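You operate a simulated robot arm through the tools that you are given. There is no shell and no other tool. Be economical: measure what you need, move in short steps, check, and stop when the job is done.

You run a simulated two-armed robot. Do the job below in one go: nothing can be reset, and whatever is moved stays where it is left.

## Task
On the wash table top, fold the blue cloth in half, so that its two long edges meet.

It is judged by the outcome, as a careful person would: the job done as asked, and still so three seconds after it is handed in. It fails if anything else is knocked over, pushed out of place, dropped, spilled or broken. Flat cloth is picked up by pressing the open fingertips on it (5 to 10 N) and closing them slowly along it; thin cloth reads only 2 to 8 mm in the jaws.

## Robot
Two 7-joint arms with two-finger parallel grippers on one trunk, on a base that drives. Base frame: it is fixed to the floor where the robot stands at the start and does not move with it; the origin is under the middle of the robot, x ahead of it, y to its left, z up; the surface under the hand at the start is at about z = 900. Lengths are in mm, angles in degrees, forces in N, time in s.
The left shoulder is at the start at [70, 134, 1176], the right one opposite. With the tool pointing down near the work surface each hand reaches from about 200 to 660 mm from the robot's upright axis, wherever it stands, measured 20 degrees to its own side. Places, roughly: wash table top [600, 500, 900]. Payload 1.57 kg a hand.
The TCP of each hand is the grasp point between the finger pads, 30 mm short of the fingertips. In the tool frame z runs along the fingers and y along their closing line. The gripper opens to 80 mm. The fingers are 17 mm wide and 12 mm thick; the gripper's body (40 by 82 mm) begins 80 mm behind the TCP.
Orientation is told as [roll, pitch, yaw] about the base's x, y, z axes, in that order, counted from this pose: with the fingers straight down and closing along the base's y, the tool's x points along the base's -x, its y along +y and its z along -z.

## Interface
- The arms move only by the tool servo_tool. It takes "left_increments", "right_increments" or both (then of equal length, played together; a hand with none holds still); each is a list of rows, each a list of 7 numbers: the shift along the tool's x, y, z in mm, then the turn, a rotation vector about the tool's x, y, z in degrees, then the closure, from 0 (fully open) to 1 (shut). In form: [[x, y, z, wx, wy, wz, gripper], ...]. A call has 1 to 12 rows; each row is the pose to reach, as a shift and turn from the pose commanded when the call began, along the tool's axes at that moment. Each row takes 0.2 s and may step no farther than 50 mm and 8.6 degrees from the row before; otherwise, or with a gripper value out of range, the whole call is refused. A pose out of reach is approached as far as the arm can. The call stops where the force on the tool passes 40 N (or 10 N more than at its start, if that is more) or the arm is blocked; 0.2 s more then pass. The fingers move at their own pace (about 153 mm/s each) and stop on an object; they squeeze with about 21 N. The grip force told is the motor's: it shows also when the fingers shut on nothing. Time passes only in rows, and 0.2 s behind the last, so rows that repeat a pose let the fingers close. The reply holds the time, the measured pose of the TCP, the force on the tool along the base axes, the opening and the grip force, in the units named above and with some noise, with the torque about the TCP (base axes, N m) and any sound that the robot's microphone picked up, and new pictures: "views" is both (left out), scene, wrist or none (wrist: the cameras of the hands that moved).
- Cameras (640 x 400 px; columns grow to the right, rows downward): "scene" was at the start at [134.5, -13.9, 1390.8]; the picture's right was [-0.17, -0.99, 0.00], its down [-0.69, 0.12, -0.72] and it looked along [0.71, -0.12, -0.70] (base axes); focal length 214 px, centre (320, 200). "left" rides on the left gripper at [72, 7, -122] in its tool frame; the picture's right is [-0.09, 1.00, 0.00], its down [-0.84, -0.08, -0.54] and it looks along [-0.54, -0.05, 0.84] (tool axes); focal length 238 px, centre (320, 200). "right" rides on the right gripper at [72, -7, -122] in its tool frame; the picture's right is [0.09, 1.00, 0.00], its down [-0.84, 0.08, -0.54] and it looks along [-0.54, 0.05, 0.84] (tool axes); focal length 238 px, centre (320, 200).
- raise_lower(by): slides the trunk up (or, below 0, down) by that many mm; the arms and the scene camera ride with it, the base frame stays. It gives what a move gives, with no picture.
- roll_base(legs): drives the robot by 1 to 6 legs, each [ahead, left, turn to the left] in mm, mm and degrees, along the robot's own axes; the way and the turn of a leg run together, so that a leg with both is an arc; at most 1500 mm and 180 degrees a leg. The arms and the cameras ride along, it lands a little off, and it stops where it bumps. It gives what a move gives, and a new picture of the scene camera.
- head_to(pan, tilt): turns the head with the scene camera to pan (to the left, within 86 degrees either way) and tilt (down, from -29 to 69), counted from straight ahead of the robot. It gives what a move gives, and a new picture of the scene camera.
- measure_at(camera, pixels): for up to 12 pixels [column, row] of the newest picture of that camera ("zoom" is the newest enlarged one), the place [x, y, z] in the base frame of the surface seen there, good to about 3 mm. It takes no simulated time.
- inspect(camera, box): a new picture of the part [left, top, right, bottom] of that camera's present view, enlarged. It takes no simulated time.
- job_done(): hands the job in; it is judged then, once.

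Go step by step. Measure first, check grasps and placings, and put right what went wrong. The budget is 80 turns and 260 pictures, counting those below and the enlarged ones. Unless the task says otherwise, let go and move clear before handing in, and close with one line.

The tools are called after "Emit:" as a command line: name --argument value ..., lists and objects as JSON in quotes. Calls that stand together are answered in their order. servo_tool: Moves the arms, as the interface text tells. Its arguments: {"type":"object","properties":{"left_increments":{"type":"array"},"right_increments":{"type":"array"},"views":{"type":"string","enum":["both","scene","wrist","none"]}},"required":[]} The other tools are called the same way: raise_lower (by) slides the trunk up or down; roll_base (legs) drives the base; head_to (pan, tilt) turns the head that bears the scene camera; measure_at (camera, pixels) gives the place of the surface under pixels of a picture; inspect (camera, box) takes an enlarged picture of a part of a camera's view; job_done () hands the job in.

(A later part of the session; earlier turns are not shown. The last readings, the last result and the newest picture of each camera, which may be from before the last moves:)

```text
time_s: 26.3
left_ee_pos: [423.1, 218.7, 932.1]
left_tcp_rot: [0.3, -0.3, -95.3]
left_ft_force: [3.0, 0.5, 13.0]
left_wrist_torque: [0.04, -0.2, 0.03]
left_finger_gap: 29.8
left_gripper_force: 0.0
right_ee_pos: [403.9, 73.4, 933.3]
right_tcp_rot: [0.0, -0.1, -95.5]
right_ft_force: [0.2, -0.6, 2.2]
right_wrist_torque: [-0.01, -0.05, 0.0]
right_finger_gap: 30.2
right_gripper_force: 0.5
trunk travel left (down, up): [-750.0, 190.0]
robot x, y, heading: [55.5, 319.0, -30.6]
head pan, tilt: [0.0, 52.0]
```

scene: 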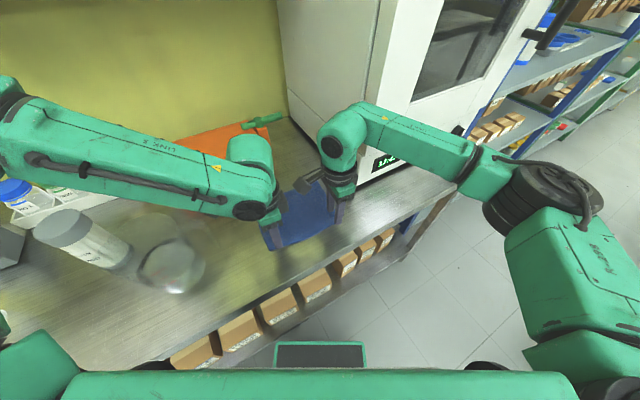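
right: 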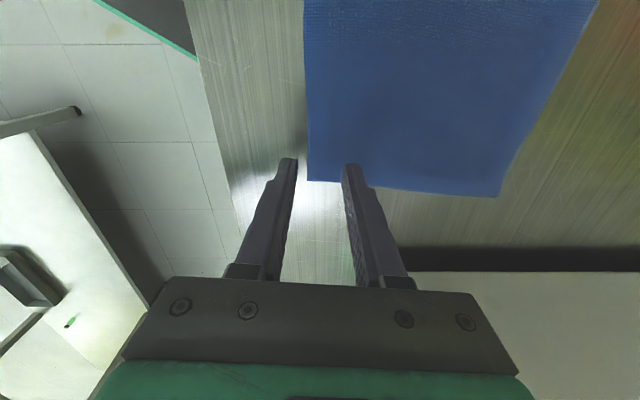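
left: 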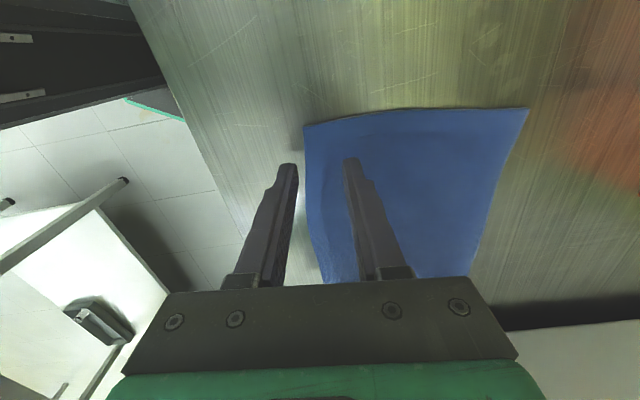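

Left reads 13 N (a bit much), right 2 N. I even them out and close slowly.

Emit:
servo_tool --left_increments '[[0, 0, -1.2, 0, 0, 0, 0.625], [0, 0, -1.2, 0, 0, 0, 0.66], [0, 0, -1.2, 0, 0, 0, 0.7], [0, 0, -1.2, 0, 0, 0, 0.74], [0, 0, -1.2, 0, 0, 0, 0.78], [0, 0, -1.2, 0, 0, 0, 0.82], [0, 0, -1.2, 0, 0, 0, 0.86], [0, 0, -1.2, 0, 0, 0, 0.9], [0, 0, -1.2, 0, 0, 0, 0.94], [0, 0, -1.2, 0, 0, 0, 0.98], [0, 0, -1.2, 0, 0, 0, 1], [0, 0, -1.2, 0, 0, 0, 1]]' --right_increments '[[0, 0, 2.2, 0, 0, 0, 0.625], [0, 0, 2.2, 0, 0, 0, 0.66], [0, 0, 2.2, 0, 0, 0, 0.7], [0, 0, 2.2, 0, 0, 0, 0.74], [0, 0, 2.2, 0, 0, 0, 0.78], [0, 0, 2.2, 0, 0, 0, 0.82], [0, 0, 2.2, 0, 0, 0, 0.86], [0, 0, 2.2, 0, 0, 0, 0.9], [0, 0, 2.2, 0, 0, 0, 0.94], [0, 0, 2.2, 0, 0, 0, 0.98], [0, 0, 2.2, 0, 0, 0, 1], [0, 0, 2.2, 0, 0, 0, 1]]'

Emit:
inspect --camera "left" --box '[220, 80, 460, 230]'

Emit:
inspect --camera "right" --box '[220, 80, 460, 230]'

```text
time_s: 28.9
left_ee_pos: [421.4, 223.2, 933.7]
left_tcp_rot: [0.2, -0.2, -95.3]
left_ft_force: [-0.4, -0.7, 5.8]
left_wrist_torque: [-0.06, -0.03, 0.0]
left_finger_gap: 4.4
left_gripper_force: 21.4
right_ee_pos: [404.3, 74.2, 932.8]
right_tcp_rot: [0.3, 0.0, -95.5]
right_ft_force: [4.4, -2.1, 32.1]
right_wrist_torque: [-0.05, -0.4, 0.01]
right_finger_gap: 5.6
right_gripper_force: 21.1
trunk travel left (down, up): [-750.0, 190.0]
robot x, y, heading: [52.5, 318.8, -30.5]
head pan, tilt: [0.0, 52.0]
```

scene: 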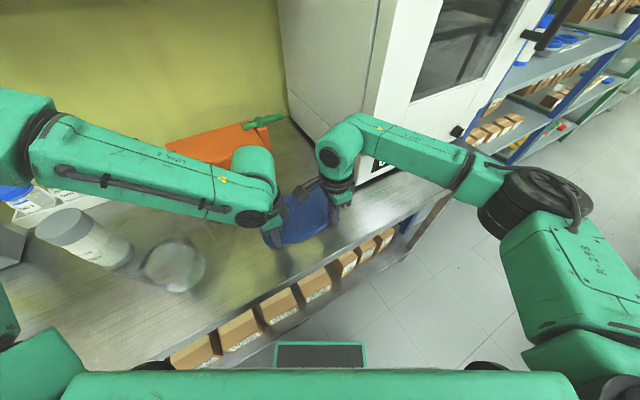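
right: 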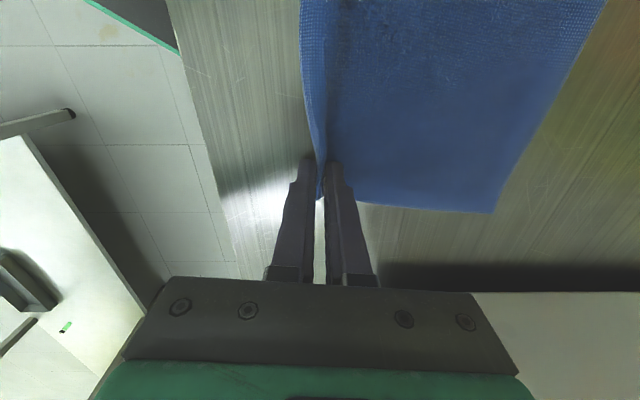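
left: 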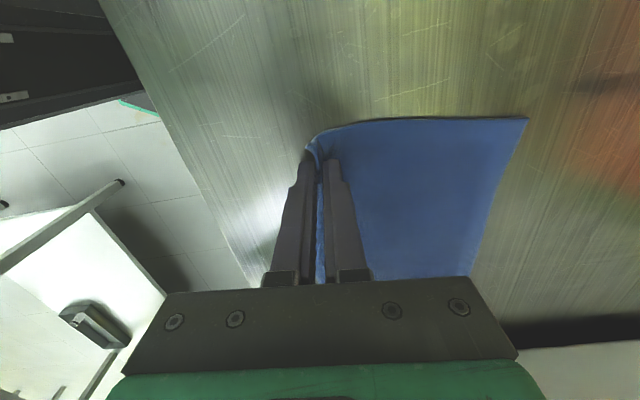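

```text
2.67 times, centred on (340, 155) of left
```

zoom: 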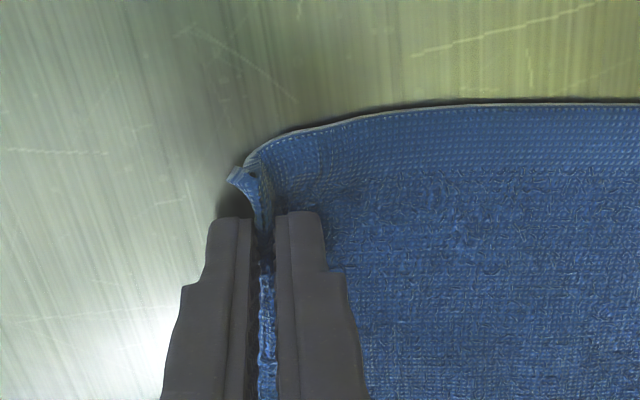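

```text
2.67 times, centred on (340, 155) of right
```

zoom: 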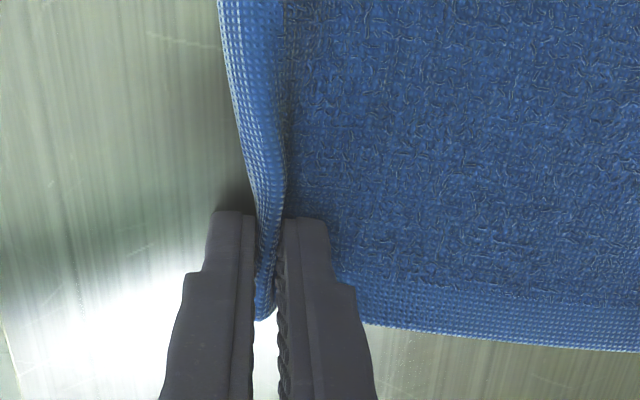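

Both jaws hold the edge (4.4 and 5.6 mm). I lift along a small arc to above the middle, then look at how the strip sits.

Emit:
servo_tool --left_increments '[[2, 2, -6, 0, 0, 0, 1], [2, 5, -15, 0, 0, 0, 1], [2, 14, -28, 0, 0, 0, 1], [2, 25, -38, 0, 0, 0, 1], [2, 40, -46, 0, 0, 0, 1], [2, 52, -50, 0, 0, 0, 1]]' --right_increments '[[0, 2, -8, 0, 0, 0, 1], [0, 5, -17, 0, 0, 0, 1], [0, 14, -30, 0, 0, 0, 1], [0, 25, -40, 0, 0, 0, 1], [0, 40, -48, 0, 0, 0, 1], [0, 52, -52, 0, 0, 0, 1]]'

Emit:
inspect --camera "left" --box '[200, 80, 520, 280]'

Emit:
inspect --camera "right" --box '[200, 80, 520, 280]'

Emit:
inspect --camera "scene" --box '[220, 150, 400, 270]'

```text
time_s: 30.3
left_ee_pos: [477.7, 216.9, 979.7]
left_tcp_rot: [0.0, -0.1, -95.3]
left_ft_force: [-0.1, -1.1, -0.2]
left_wrist_torque: [-0.06, -0.04, -0.01]
left_finger_gap: 3.7
left_gripper_force: 20.5
right_ee_pos: [461.8, 66.6, 984.7]
right_tcp_rot: [-0.1, -0.1, -95.4]
right_ft_force: [-0.8, 2.1, -0.4]
right_wrist_torque: [0.02, -0.01, -0.02]
right_finger_gap: 3.6
right_gripper_force: 21.0
trunk travel left (down, up): [-750.0, 190.0]
robot x, y, heading: [55.1, 318.7, -30.8]
head pan, tilt: [0.0, 52.0]
```

scene: 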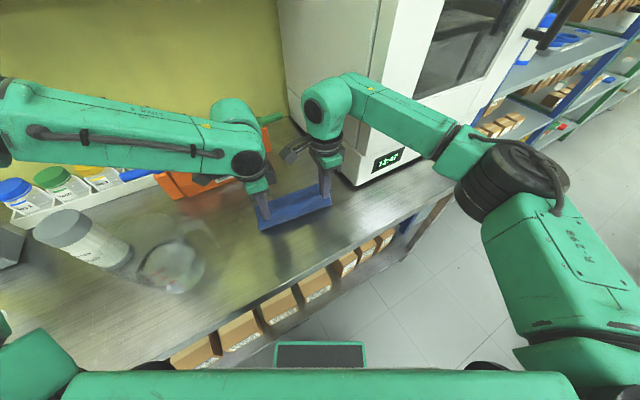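
right: 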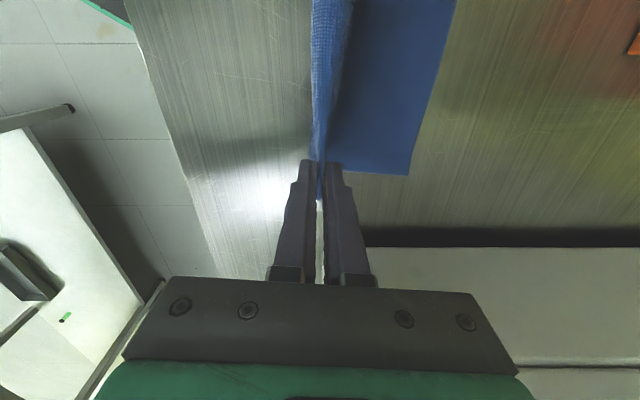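
left: 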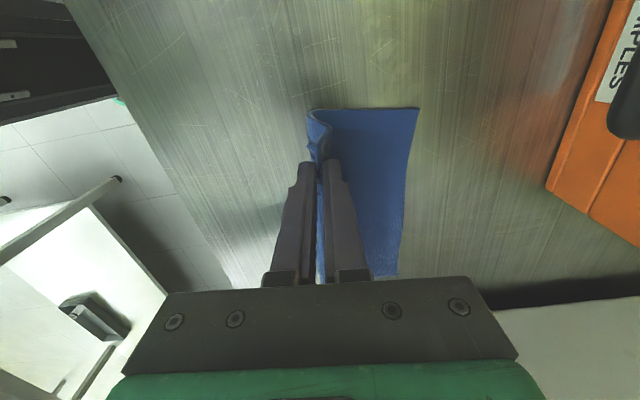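

```text
2.00 times, centred on (360, 180) of left
```

zoom: 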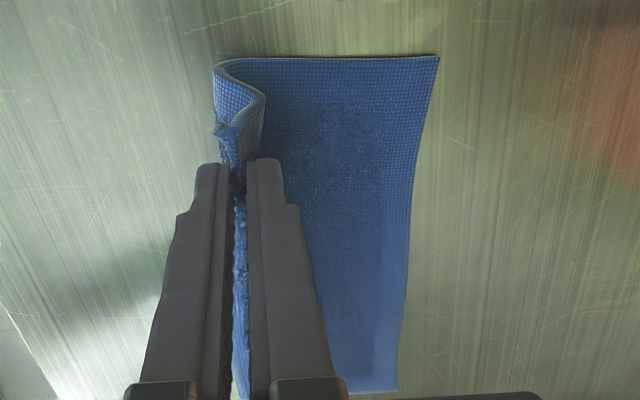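

```text
2.00 times, centred on (360, 180) of right
```

zoom: 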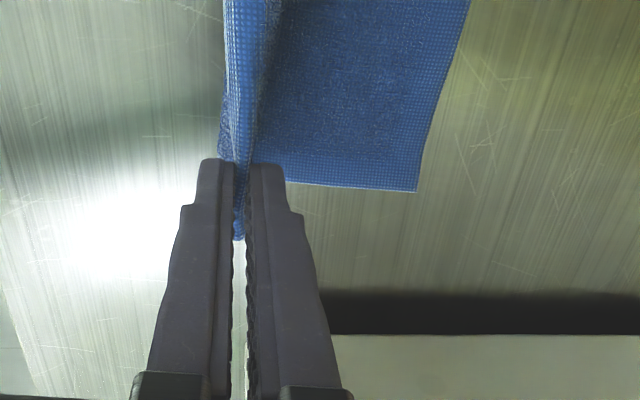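

```text
3.33 times, centred on (310, 210) of scene
```

zoom: 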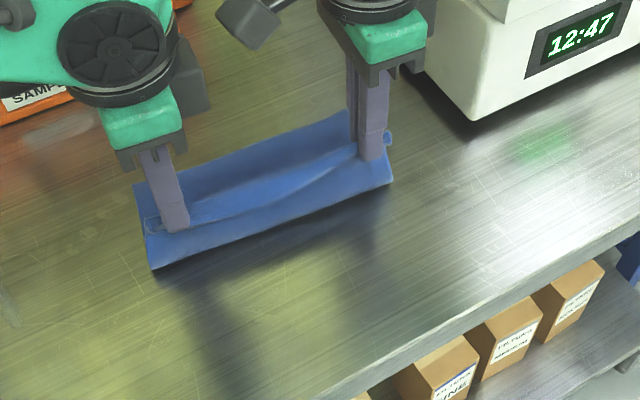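

The cloth hangs in a clean curl. I measure the far edge, then carry on down toward it.

Emit:
measure_at --camera "left" --pixels '[[415, 110], [402, 200], [396, 265], [312, 112]]'

Emit:
measure_at --camera "right" --pixels '[[406, 170], [428, 90], [450, 10]]'

Emit:
servo_tool --left_increments '[[0, 15, 0, 0, 0, 0, 1], [0, 30, 5, 0, 0, 0, 1], [0, 45, 13, 0, 0, 0, 1], [0, 58, 20, 0, 0, 0, 1], [0, 66, 26, 0, 0, 0, 1]]' --right_increments '[[0, 15, 2, 0, 0, 0, 1], [0, 30, 8, 0, 0, 0, 1], [0, 45, 17, 0, 0, 0, 1], [0, 57, 25, 0, 0, 0, 1], [0, 65, 31, 0, 0, 0, 1]]'

Emit:
inspect --camera "left" --box '[200, 80, 520, 280]'

Emit:
inspect --camera "right" --box '[200, 80, 520, 280]'

```text
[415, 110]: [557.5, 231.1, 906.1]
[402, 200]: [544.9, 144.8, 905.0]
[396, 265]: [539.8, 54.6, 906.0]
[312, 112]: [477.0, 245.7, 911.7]
```

```text
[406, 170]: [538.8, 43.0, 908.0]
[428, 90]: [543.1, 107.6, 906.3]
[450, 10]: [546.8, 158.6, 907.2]
```

```text
time_s: 31.5
left_ee_pos: [542.6, 212.3, 956.9]
left_tcp_rot: [-0.1, -0.1, -95.5]
left_ft_force: [-0.3, -3.1, 0.3]
left_wrist_torque: [-0.09, 0.0, 0.04]
left_finger_gap: 4.1
left_gripper_force: 21.1
right_ee_pos: [525.8, 58.4, 952.6]
right_tcp_rot: [-0.1, 0.0, -95.3]
right_ft_force: [-0.4, 3.0, 0.8]
right_wrist_torque: [0.12, 0.0, -0.02]
right_finger_gap: 4.1
right_gripper_force: 20.9
trunk travel left (down, up): [-750.0, 190.0]
robot x, y, heading: [56.8, 317.1, -30.5]
head pan, tilt: [0.0, 52.0]
```

scene: 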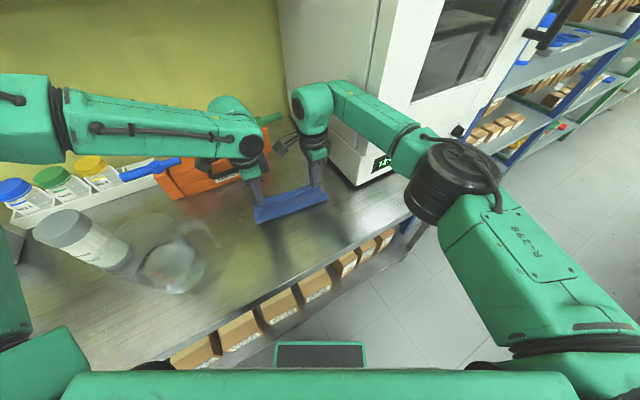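
right: 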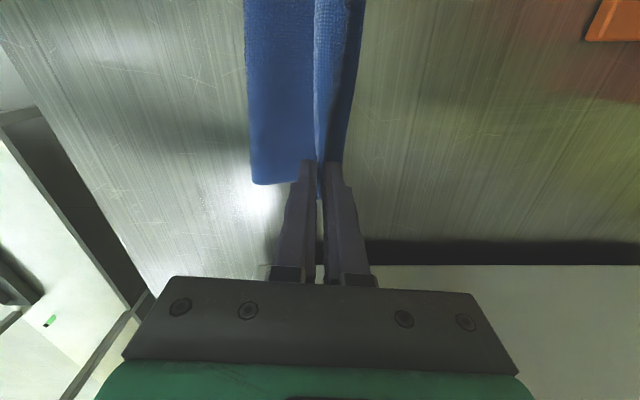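
left: 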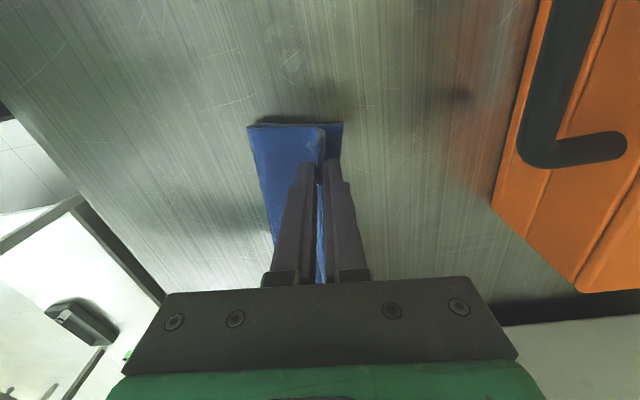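

```text
2.00 times, centred on (360, 180) of left
```

zoom: 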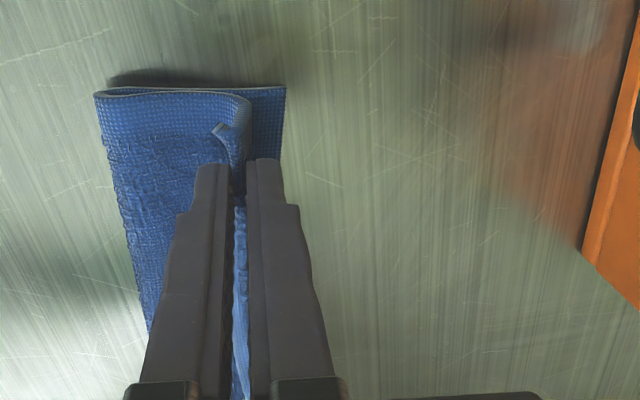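

```text
2.00 times, centred on (360, 180) of right
```

zoom: 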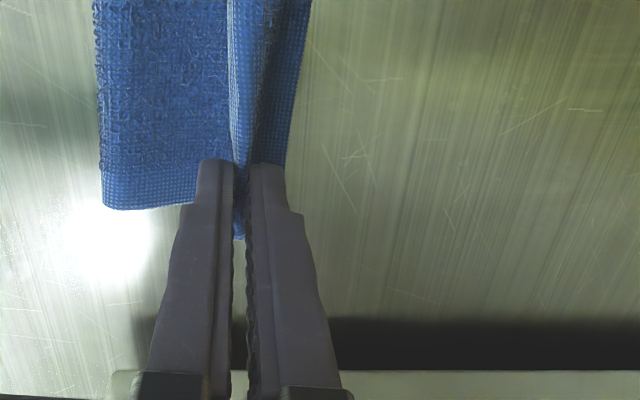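

The fold hangs well; far edge is ~14 mm ahead of the jaws, about the length of the gripped strip. I lower to contact, pausing before release.

Emit:
servo_tool --left_increments '[[0, 3, 5, 0, 0, 0, 1], [0, 5, 10, 0, 0, 0, 1], [0, 5, 16, 0, 0, 0, 1], [0, 5, 16, 0, 0, 0, 1]]' --right_increments '[[0, 3, 4, 0, 0, 0, 1], [0, 5, 8, 0, 0, 0, 1], [0, 5, 12, 0, 0, 0, 1], [0, 5, 12, 0, 0, 0, 1]]' --views "wrist"

Emit:
inspect --camera "left" --box '[200, 80, 440, 230]'

Emit:
inspect --camera "right" --box '[200, 80, 440, 230]'

```text
time_s: 32.5
left_ee_pos: [547.3, 210.1, 941.3]
left_tcp_rot: [0.1, -0.1, -95.3]
left_ft_force: [0.2, -3.3, 4.7]
left_wrist_torque: [-0.11, 0.05, 0.07]
left_finger_gap: 4.3
left_gripper_force: 21.6
right_ee_pos: [529.3, 58.5, 940.1]
right_tcp_rot: [-0.1, 0.0, -95.5]
right_ft_force: [1.3, 3.2, 1.8]
right_wrist_torque: [0.1, -0.01, 0.02]
right_finger_gap: 4.1
right_gripper_force: 21.0
trunk travel left (down, up): [-750.0, 190.0]
robot x, y, heading: [55.2, 313.2, -30.6]
head pan, tilt: [0.0, 52.0]
```

right: 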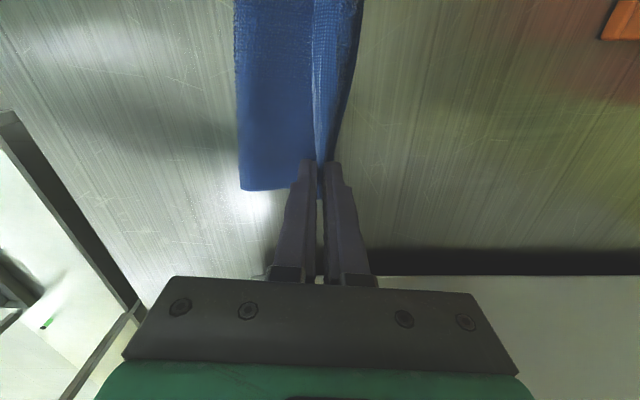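
left: 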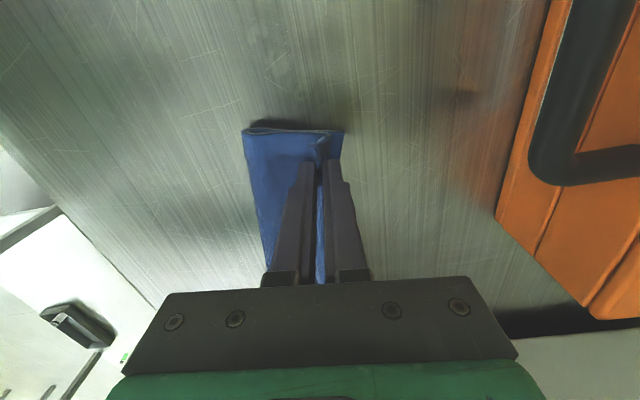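

```text
2.67 times, centred on (320, 155) of left
```

zoom: 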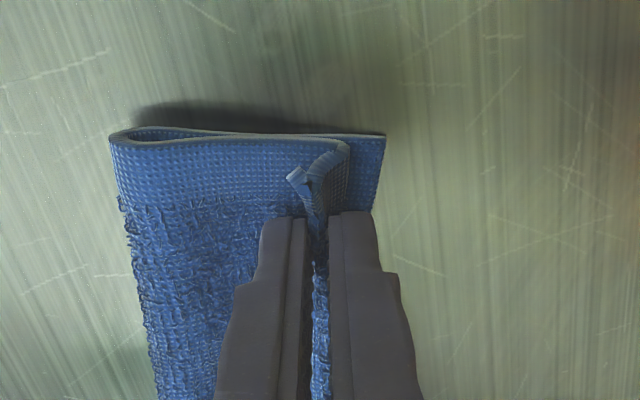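

```text
2.67 times, centred on (320, 155) of right
```

zoom: 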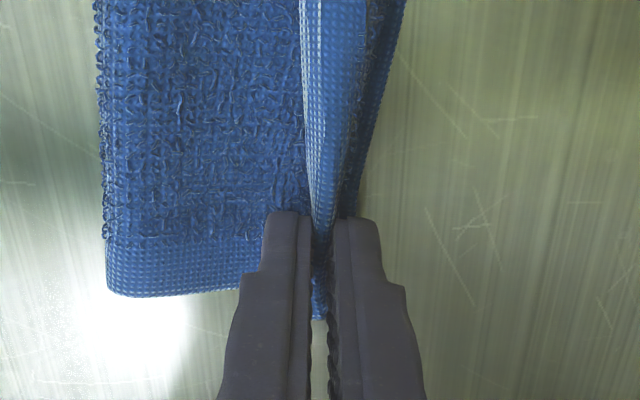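

Contact is light. I release by opening slowly to ~24 mm and lift away, then look.

Emit:
servo_tool --left_increments '[[0, 0, -2, 0, 0, 0, 0.9], [0, 0, -3, 0, 0, 0, 0.8], [0, 0, -4, 0, 0, 0, 0.7], [0, 0, -4, 0, 0, 0, 0.6], [0, 0, -20, 0, 0, 0, 0.6], [0, 0, -50, 0, 0, 0, 0.6], [0, 0, -80, 0, 0, 0, 0.6]]' --right_increments '[[0, 0, -1, 0, 0, 0, 0.9], [0, 0, -2, 0, 0, 0, 0.8], [0, 0, -3, 0, 0, 0, 0.7], [0, 0, -3, 0, 0, 0, 0.6], [0, 0, -20, 0, 0, 0, 0.6], [0, 0, -50, 0, 0, 0, 0.6], [0, 0, -80, 0, 0, 0, 0.6]]'

Emit:
inspect --camera "left" --box '[200, 80, 440, 280]'

Emit:
inspect --camera "right" --box '[200, 0, 440, 200]'

```text
time_s: 34.1
left_ee_pos: [547.6, 211.2, 1019.9]
left_tcp_rot: [0.0, -0.1, -95.4]
left_ft_force: [0.7, 0.3, -0.7]
left_wrist_torque: [0.02, -0.01, 0.0]
left_finger_gap: 32.1
left_gripper_force: 0.1
right_ee_pos: [530.0, 58.9, 1021.4]
right_tcp_rot: [0.0, 0.0, -95.6]
right_ft_force: [-1.0, -0.2, 0.5]
right_wrist_torque: [0.06, -0.03, -0.01]
right_finger_gap: 31.9
right_gripper_force: 0.0
trunk travel left (down, up): [-750.0, 190.0]
robot x, y, heading: [52.8, 318.7, -30.7]
head pan, tilt: [0.0, 52.0]
```

scene: 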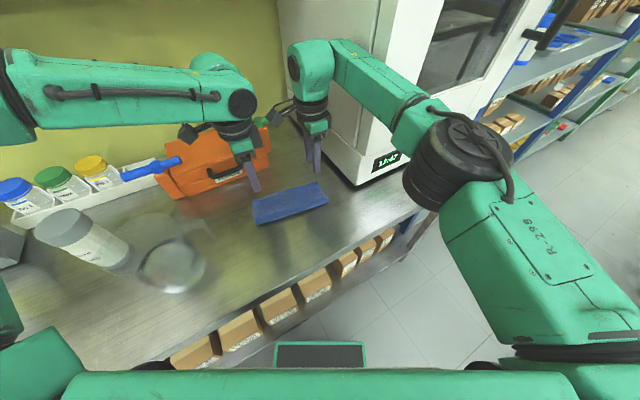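
right: 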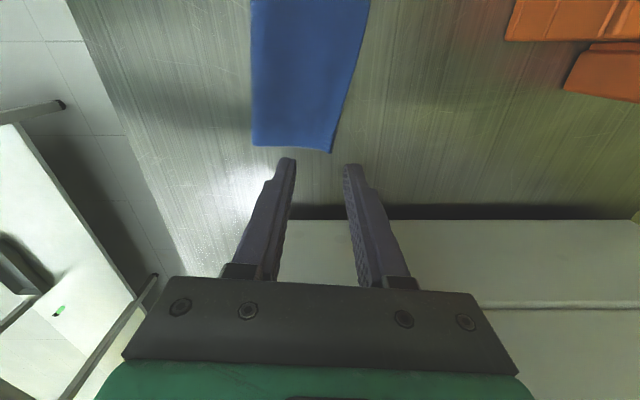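
left: 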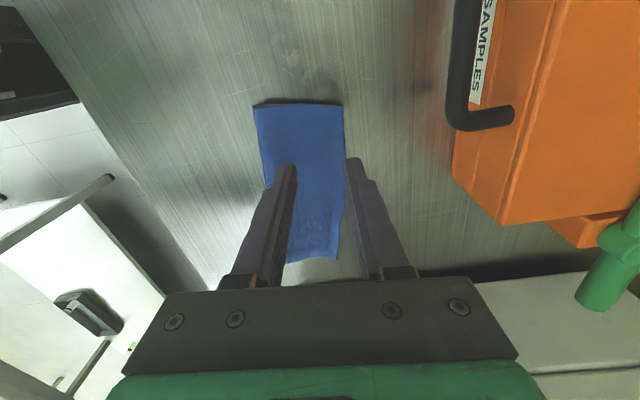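

```text
2.00 times, centred on (320, 180) of left
```

zoom: 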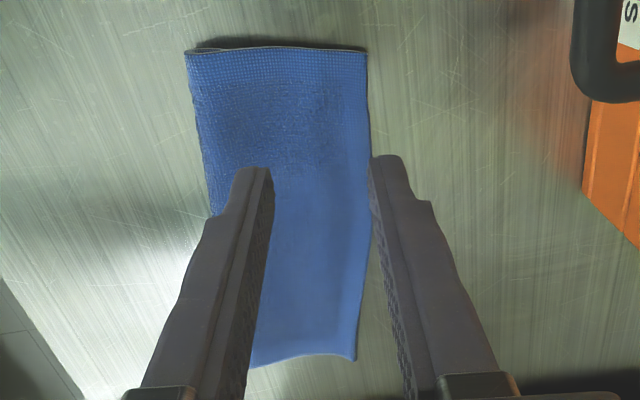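

```text
2.00 times, centred on (320, 100) of right
```

zoom: 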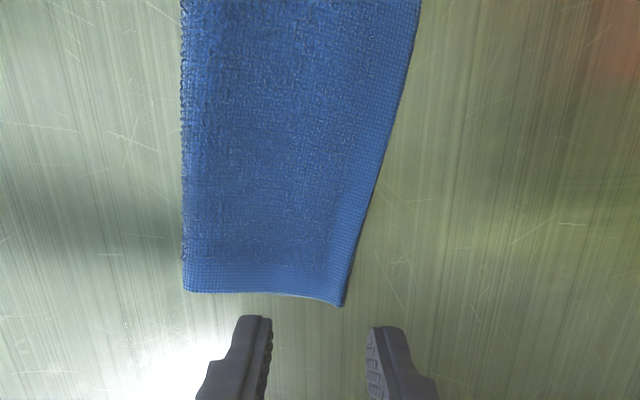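

The strip fell flat and the edges look flush. I lift both hands clear and measure the folded outline.

Emit:
measure_at --camera "left" --pixels '[[342, 107], [254, 107], [345, 150], [344, 200], [337, 256], [262, 140], [300, 150], [320, 230]]'

Emit:
servo_tool --left_increments '[[0, 0, -40, 0, 0, 0, 0.6], [0, -30, -75, 0, 0, 0, 0.6], [0, -60, -90, 0, 0, 0, 0.6]]' --right_increments '[[0, 0, -40, 0, 0, 0, 0.6], [0, -30, -75, 0, 0, 0, 0.6], [0, -60, -90, 0, 0, 0, 0.6]]'

Emit:
inspect --camera "scene" --box '[230, 160, 350, 240]'

Emit:
inspect --camera "left" --box '[240, 60, 480, 260]'

Emit:
inspect --camera "right" --box '[240, 0, 480, 200]'

```text
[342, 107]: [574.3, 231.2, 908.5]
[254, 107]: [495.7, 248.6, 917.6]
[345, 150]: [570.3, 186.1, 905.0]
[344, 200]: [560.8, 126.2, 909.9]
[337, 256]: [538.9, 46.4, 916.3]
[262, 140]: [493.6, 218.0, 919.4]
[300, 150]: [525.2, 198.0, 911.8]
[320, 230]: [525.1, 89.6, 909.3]
```

```text
time_s: 34.9
left_ee_pos: [487.2, 215.8, 1109.5]
left_tcp_rot: [0.3, 0.0, -95.3]
left_ft_force: [-0.7, 0.2, 0.0]
left_wrist_torque: [0.0, -0.02, 0.0]
left_finger_gap: 32.0
left_gripper_force: 0.0
right_ee_pos: [466.1, 63.3, 1112.1]
right_tcp_rot: [0.0, 0.0, -95.5]
right_ft_force: [0.7, -0.6, 0.1]
right_wrist_torque: [-0.02, -0.02, -0.03]
right_finger_gap: 32.3
right_gripper_force: 0.1
trunk travel left (down, up): [-750.0, 190.0]
robot x, y, heading: [54.2, 319.5, -30.9]
head pan, tilt: [0.0, 52.0]
```

scene: 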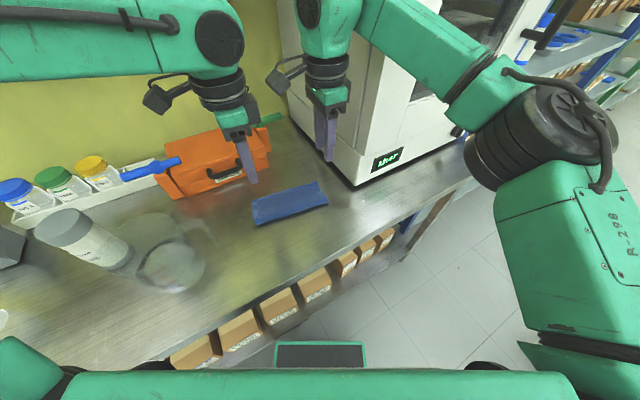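
right: 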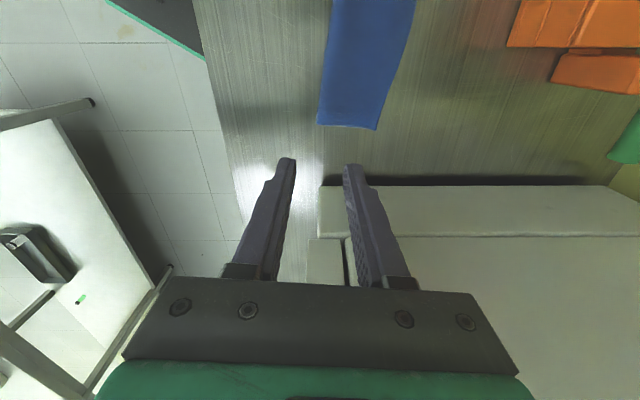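
left: 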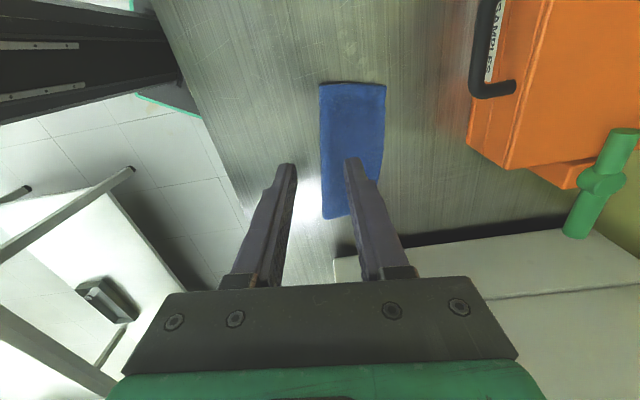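

```text
5.00 times, centred on (290, 200) of scene
```

zoom: 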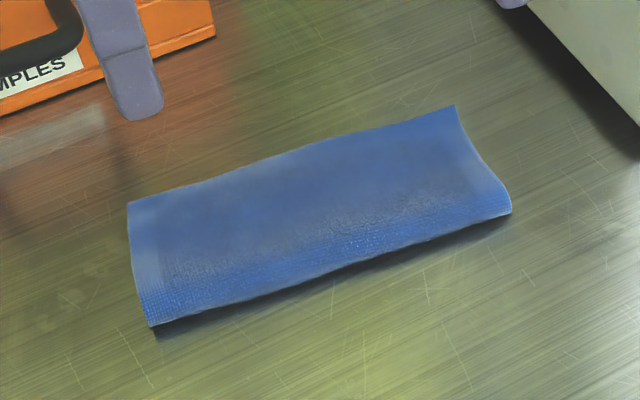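

```text
2.00 times, centred on (360, 160) of left
```

zoom: 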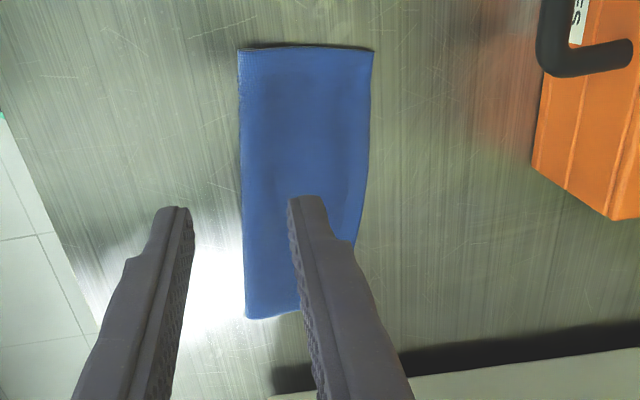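

```text
2.00 times, centred on (360, 100) of right
```

zoom: 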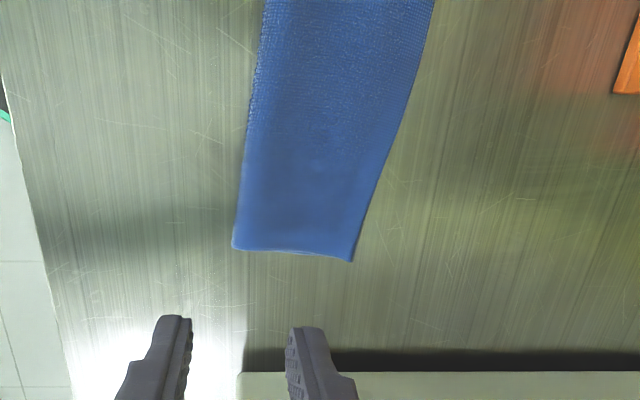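

Measurements: left far corner at x 574, crease at 494 — versus 559 for the lower layer's edge before; the top may overhang there by ~12 mm. I zoom on the short ends to see the lower layer.

Emit:
inspect --camera "left" --box '[310, 70, 400, 126]'

Emit:
measure_at --camera "right" --pixels '[[375, 127], [319, 123], [388, 90], [322, 90], [400, 50], [412, 10], [330, 10]]'

Emit:
measure_at --camera "left" --pixels '[[384, 86], [322, 86], [384, 110], [383, 140], [380, 165], [321, 110], [322, 150], [323, 190]]'

```text
7.11 times, centred on (355, 98) of left
```

zoom: 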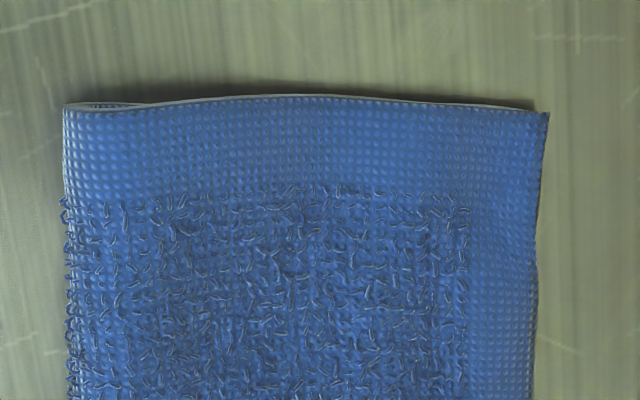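

```text
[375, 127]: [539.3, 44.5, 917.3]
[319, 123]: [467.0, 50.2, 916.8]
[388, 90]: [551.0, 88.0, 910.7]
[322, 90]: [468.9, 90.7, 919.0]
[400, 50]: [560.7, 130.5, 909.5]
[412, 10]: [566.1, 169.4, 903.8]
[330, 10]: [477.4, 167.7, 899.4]
```

```text
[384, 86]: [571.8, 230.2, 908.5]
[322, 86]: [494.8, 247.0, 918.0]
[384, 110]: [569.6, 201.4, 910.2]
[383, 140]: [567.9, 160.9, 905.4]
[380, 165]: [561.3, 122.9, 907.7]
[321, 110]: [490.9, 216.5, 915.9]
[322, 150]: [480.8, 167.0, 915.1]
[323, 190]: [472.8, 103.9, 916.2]
```

The top edge probably overhangs in the left/middle part. I'll bring the left hand to the cloth's far-left, tilted, for a low look at the short end and far edge.

Emit:
servo_tool --left_increments '[[15, 27, 0, 0, -6.5, 0, 0.6], [30, 54, 10, 0, -13, 0, 0.6], [45, 81, 40, 0, -19, 0, 0.6], [59, 108, 75, 0, -25, 0, 0.6], [59, 108, 105, 0, -25, 0, 0.6]]' --views "wrist"

Emit:
inspect --camera "left" --box '[160, 60, 400, 210]'

```text
time_s: 36.1
left_ee_pos: [602.7, 268.1, 1004.4]
left_tcp_rot: [0.2, -25.0, -95.4]
left_ft_force: [0.3, 0.5, -1.4]
left_wrist_torque: [0.03, 0.03, -0.01]
left_finger_gap: 32.2
left_gripper_force: 0.0
right_ee_pos: [469.5, 62.4, 1109.3]
right_tcp_rot: [-0.1, 0.0, -95.5]
right_ft_force: [-0.9, -1.1, -0.2]
right_wrist_torque: [0.02, 0.02, -0.01]
right_finger_gap: 31.8
right_gripper_force: 0.1
trunk travel left (down, up): [-750.0, 190.0]
robot x, y, heading: [57.8, 315.0, -30.5]
head pan, tilt: [0.0, 52.0]
```

left: 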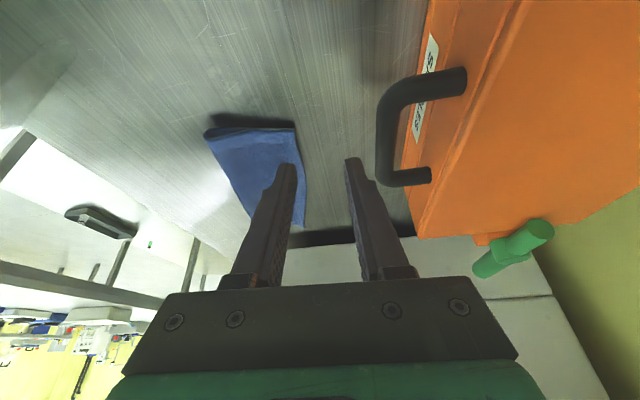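

```text
2.67 times, centred on (280, 135) of left
```

zoom: 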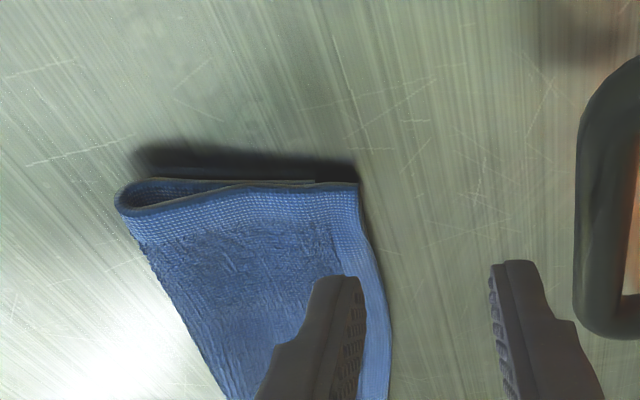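

This view shows it clearly: the lower layer ends at zoom (315,180), the top one at (358,182) — about 14 mm overhang. I'll square it by pushing the top edge back with the left hand's open fingers side by side along the edge; first untilt and clear the right hand.

Emit:
servo_tool --left_increments '[[0, 0, -20, 0, 6, 0, 0.6], [0, 0, -40, 0, 12.5, 0, 0.6], [0, 0, -55, 0, 19, 0, 0.6], [0, 0, -70, 0, 25, 0, 0.6]]' --right_increments '[[-15, -25, 0, 0, 0, 0, 0.6], [-30, -50, 0, 0, 0, 0, 0.6], [-45, -75, 0, 0, 0, 0, 0.6], [-60, -100, 0, 0, 0, 0, 0.6]]' --views "none"

```text
time_s: 37.1
left_ee_pos: [602.2, 292.9, 1070.0]
left_tcp_rot: [0.2, 0.1, -95.3]
left_ft_force: [-0.8, 0.3, -0.1]
left_wrist_torque: [0.01, -0.02, 0.02]
left_finger_gap: 31.7
left_gripper_force: 0.0
right_ee_pos: [365.2, 10.7, 1110.2]
right_tcp_rot: [0.0, 0.1, -95.5]
right_ft_force: [0.1, 0.1, -1.0]
right_wrist_torque: [0.03, -0.01, -0.04]
right_finger_gap: 31.9
right_gripper_force: 0.1
trunk travel left (down, up): [-750.0, 190.0]
robot x, y, heading: [53.8, 321.0, -30.5]
head pan, tilt: [0.0, 52.0]
```

Emit:
servo_tool --left_increments '[[-11, 1, 0, 0, 0, -8.2, 0.5], [-22, 1, 0, 0, 0, -16.4, 0.4], [-33, 2, 0, 0, 0, -24.5, 0.3], [-44, 3, 0, 0, 0, -32.7, 0.2], [-55, 3, 0, 0, 0, -40.9, 0.1], [-66, 4, 0, 0, 0, -49, 0], [-77, 5, 0, 0, 0, -57.2, 0], [-88, 5, 0, 0, 0, -65.4, 0], [-99, 6, 0, 0, 0, -73.6, 0], [-110, 6, 0, 0, 0, -81.7, 0], [-121, 7, 0, 0, 0, -89.9, 0], [-121, 7, 40, 0, 0, -89.9, 0]]'

```text
time_s: 39.7
left_ee_pos: [595.7, 183.4, 1029.1]
left_tcp_rot: [-0.1, -0.2, -5.3]
left_ft_force: [0.0, -0.3, -0.6]
left_wrist_torque: [0.01, 0.02, -0.01]
left_finger_gap: 80.0
left_gripper_force: 0.1
left hand out of reach, approached as far as the arm can: row 11, 12
right_ee_pos: [367.2, 12.6, 1111.2]
right_tcp_rot: [-0.1, 0.1, -95.5]
right_ft_force: [-0.2, 0.2, 0.5]
right_wrist_torque: [-0.02, 0.02, -0.04]
right_finger_gap: 32.2
right_gripper_force: 0.1
trunk travel left (down, up): [-750.0, 190.0]
robot x, y, heading: [55.8, 317.5, -30.6]
head pan, tilt: [0.0, 52.0]
```

scene: 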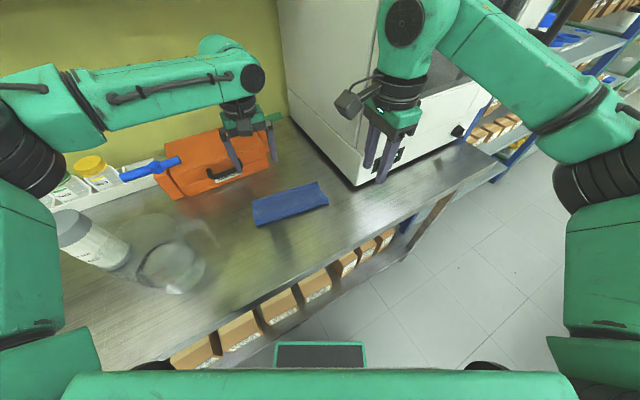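
left: 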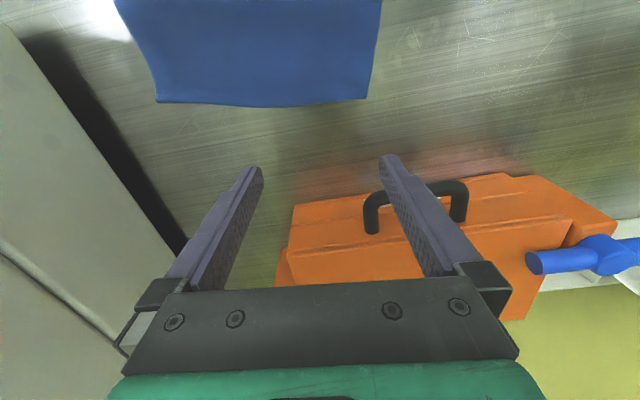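

Fingers are beyond the far edge. I measure the edge again and lower with a 56 mm opening to just above the table.

Emit:
measure_at --camera "left" --pixels '[[366, 97], [340, 99], [300, 103], [250, 105], [200, 102], [160, 101], [455, 190], [380, 200]]'

Emit:
servo_tool --left_increments '[[0, -2, 35, 0, 0, 0, 0.3], [0, -5, 70, 0, 0, 0, 0.3], [0, -6, 90, 0, 0, 0, 0.3], [0, -6, 94, 0, 0, 0, 0.3]]'

```text
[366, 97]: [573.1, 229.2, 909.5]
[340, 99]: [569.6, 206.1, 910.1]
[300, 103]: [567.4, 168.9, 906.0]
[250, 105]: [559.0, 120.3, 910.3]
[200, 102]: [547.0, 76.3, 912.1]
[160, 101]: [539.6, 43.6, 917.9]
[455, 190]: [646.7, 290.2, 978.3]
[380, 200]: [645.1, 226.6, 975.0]
```

```text
time_s: 40.7
left_ee_pos: [583.3, 196.6, 940.0]
left_tcp_rot: [-0.2, -0.1, -5.3]
left_ft_force: [-0.1, -0.3, 1.1]
left_wrist_torque: [0.01, -0.01, -0.01]
left_finger_gap: 56.0
left_gripper_force: 0.1
left hand out of reach, approached as far as the arm can: row 1, 2, 3, 4
right_ee_pos: [365.8, 13.1, 1110.6]
right_tcp_rot: [-0.1, 0.0, -95.5]
right_ft_force: [0.6, -0.5, 0.3]
right_wrist_torque: [-0.02, 0.01, 0.02]
right_finger_gap: 31.9
right_gripper_force: 0.0
trunk travel left (down, up): [-750.0, 190.0]
robot x, y, heading: [54.6, 320.8, -30.7]
head pan, tilt: [0.0, 52.0]
```

scene: 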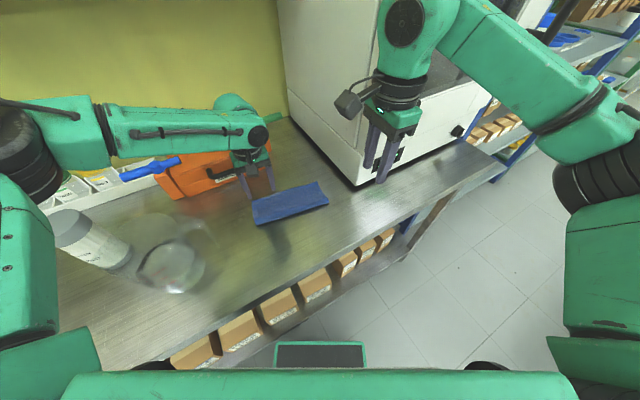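
left: 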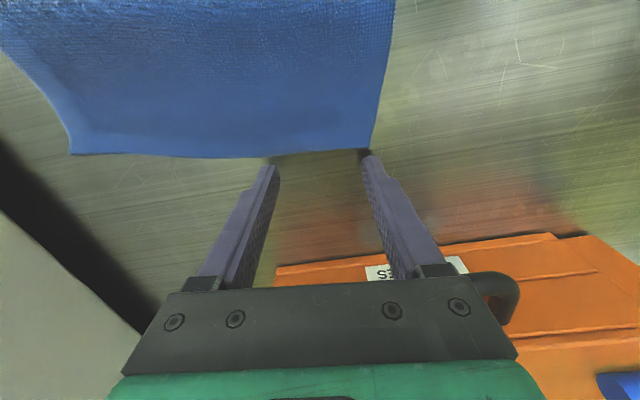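

Fingers stand just beyond the edge, though the arm is near a limit. I try lowering the last 8 mm gently.

Emit:
servo_tool --left_increments '[[0, 0, 3, 0, 0, 0, 0.3], [0, 0, 6, 0, 0, 0, 0.3], [0, 0, 8, 0, 0, 0, 0.3]]' --views "wrist"

Emit:
inspect --camera "left" --box '[220, 100, 420, 225]'

```text
time_s: 41.5
left_ee_pos: [583.0, 198.7, 934.9]
left_tcp_rot: [-0.1, -0.1, -5.4]
left_ft_force: [-0.5, 0.5, 0.3]
left_wrist_torque: [0.02, 0.01, -0.02]
left_finger_gap: 55.7
left_gripper_force: 0.0
right_ee_pos: [367.0, 12.5, 1109.3]
right_tcp_rot: [0.0, -0.1, -95.4]
right_ft_force: [0.1, -0.3, 0.3]
right_wrist_torque: [0.01, 0.02, 0.0]
right_finger_gap: 32.0
right_gripper_force: 0.1
trunk travel left (down, up): [-750.0, 190.0]
robot x, y, heading: [52.8, 316.1, -30.7]
head pan, tilt: [0.0, 52.0]
```

left: 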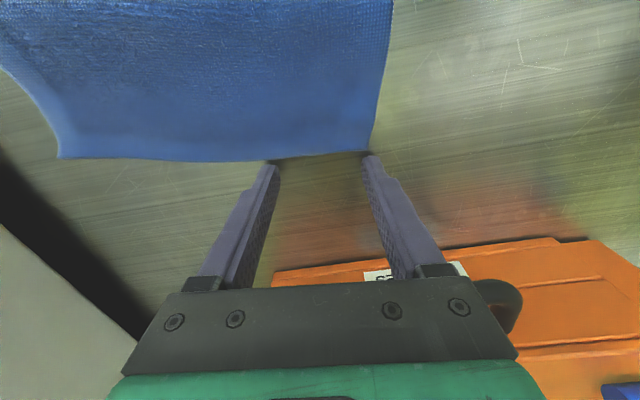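

```text
3.20 times, centred on (320, 162) of left
```

zoom: 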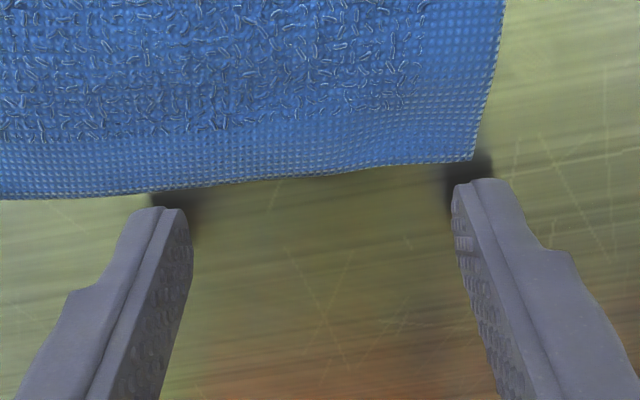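

Positioned just outside the edge. I shift slightly inward, touch the table, and push back 16 mm.

Emit:
servo_tool --left_increments '[[0, -5, 2, 0, 0, 0, 0.3], [1, -10, 3.5, 0, 0, 0, 0.3], [3, -10, 3.5, 0, 0, 0, 0.3], [6, -10, 3.5, 0, 0, 0, 0.3], [9, -10, 3.5, 0, 0, 0, 0.3], [12, -10, 3.5, 0, 0, 0, 0.3], [15, -10, 3.5, 0, 0, 0, 0.3], [15, -10, 3.5, 0, 0, 0, 0.3]]' --views "wrist"

Emit:
inspect --camera "left" --box '[140, 60, 460, 260]'

Emit:
inspect --camera "scene" --box '[230, 160, 350, 240]'

```text
time_s: 43.3
left_ee_pos: [566.1, 192.0, 932.0]
left_tcp_rot: [-0.1, -0.1, -5.3]
left_ft_force: [0.6, -0.6, -0.4]
left_wrist_torque: [-0.01, 0.01, -0.05]
left_finger_gap: 56.2
left_gripper_force: 0.0
left hand out of reach, approached as far as the arm can: row 1, 2, 3, 4, 5, 6, 7, 8
right_ee_pos: [367.2, 13.4, 1110.5]
right_tcp_rot: [-0.1, 0.0, -95.5]
right_ft_force: [-0.6, 0.2, -0.3]
right_wrist_torque: [0.01, -0.02, -0.02]
right_finger_gap: 32.2
right_gripper_force: 0.0
trunk travel left (down, up): [-750.0, 190.0]
robot x, y, heading: [52.8, 315.0, -30.5]
head pan, tilt: [0.0, 52.0]
```

left: 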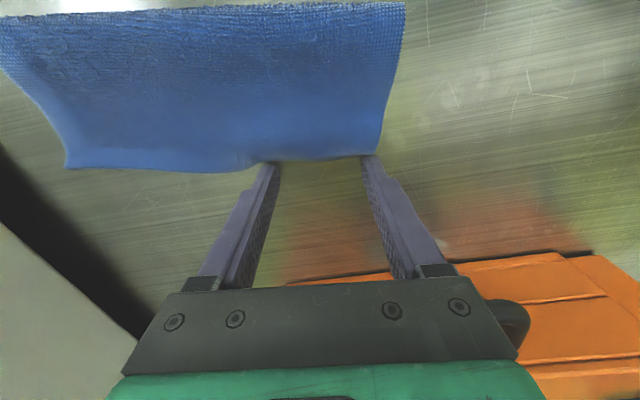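

```text
2.00 times, centred on (300, 160) of left
```

zoom: 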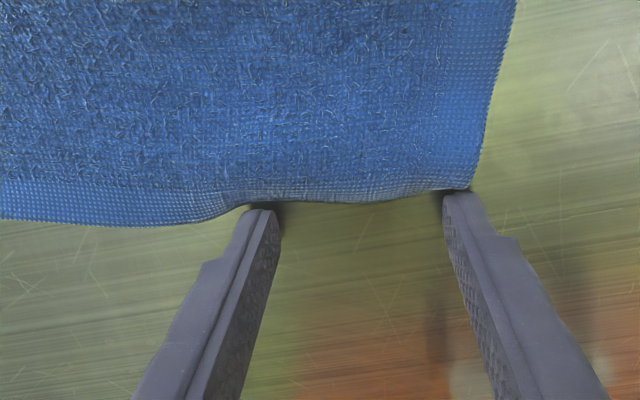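

```text
5.00 times, centred on (290, 200) of scene
```

zoom: 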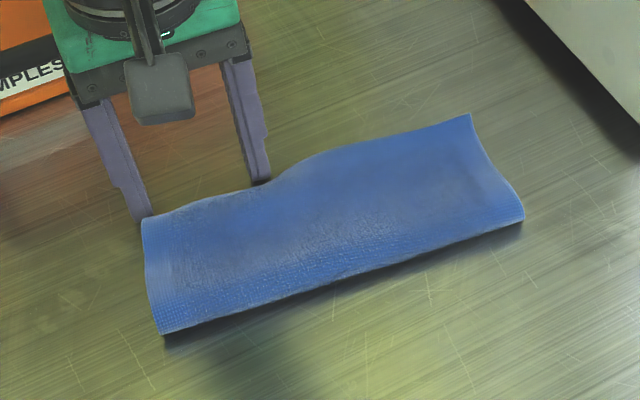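

The left part moved back to x≈557. I back off and shift 50 mm right for the middle part.

Emit:
servo_tool --left_increments '[[-8, 0, 0, 0, 0, 0, 0.3], [-12, 0, -20, 0, 0, 0, 0.3], [-8, -25, -20, 0, 0, 0, 0.3], [-6, -52, -20, 0, 0, 0, 0.3]]' --views "wrist"

Emit:
measure_at --camera "left" --pixels '[[320, 160], [250, 160], [200, 160], [270, 165], [360, 160]]'

```text
time_s: 44.3
left_ee_pos: [556.3, 177.8, 960.7]
left_tcp_rot: [0.0, -0.1, -5.4]
left_ft_force: [-0.3, -0.1, 0.1]
left_wrist_torque: [-0.01, 0.01, 0.0]
left_finger_gap: 55.8
left_gripper_force: 0.1
left hand out of reach, approached as far as the arm can: row 1, 3, 4
right_ee_pos: [366.1, 13.5, 1107.9]
right_tcp_rot: [-0.2, 0.0, -95.5]
right_ft_force: [0.6, 0.3, 1.3]
right_wrist_torque: [0.01, 0.04, -0.01]
right_finger_gap: 32.1
right_gripper_force: 0.0
trunk travel left (down, up): [-750.0, 190.0]
robot x, y, heading: [54.2, 318.7, -30.6]
head pan, tilt: [0.0, 52.0]
```

left: 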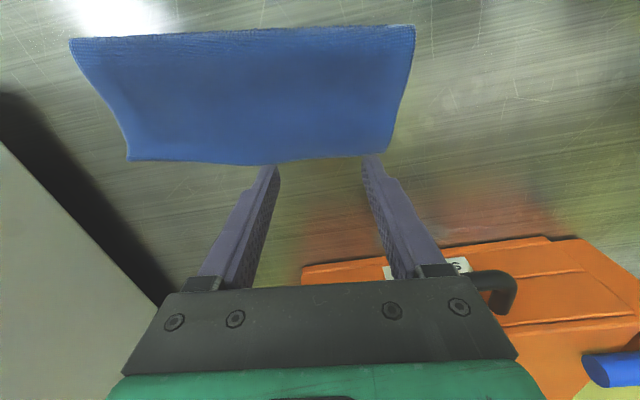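

```text
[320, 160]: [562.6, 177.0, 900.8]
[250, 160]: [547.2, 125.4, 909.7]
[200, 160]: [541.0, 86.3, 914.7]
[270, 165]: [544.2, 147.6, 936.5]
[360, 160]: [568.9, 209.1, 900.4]
```

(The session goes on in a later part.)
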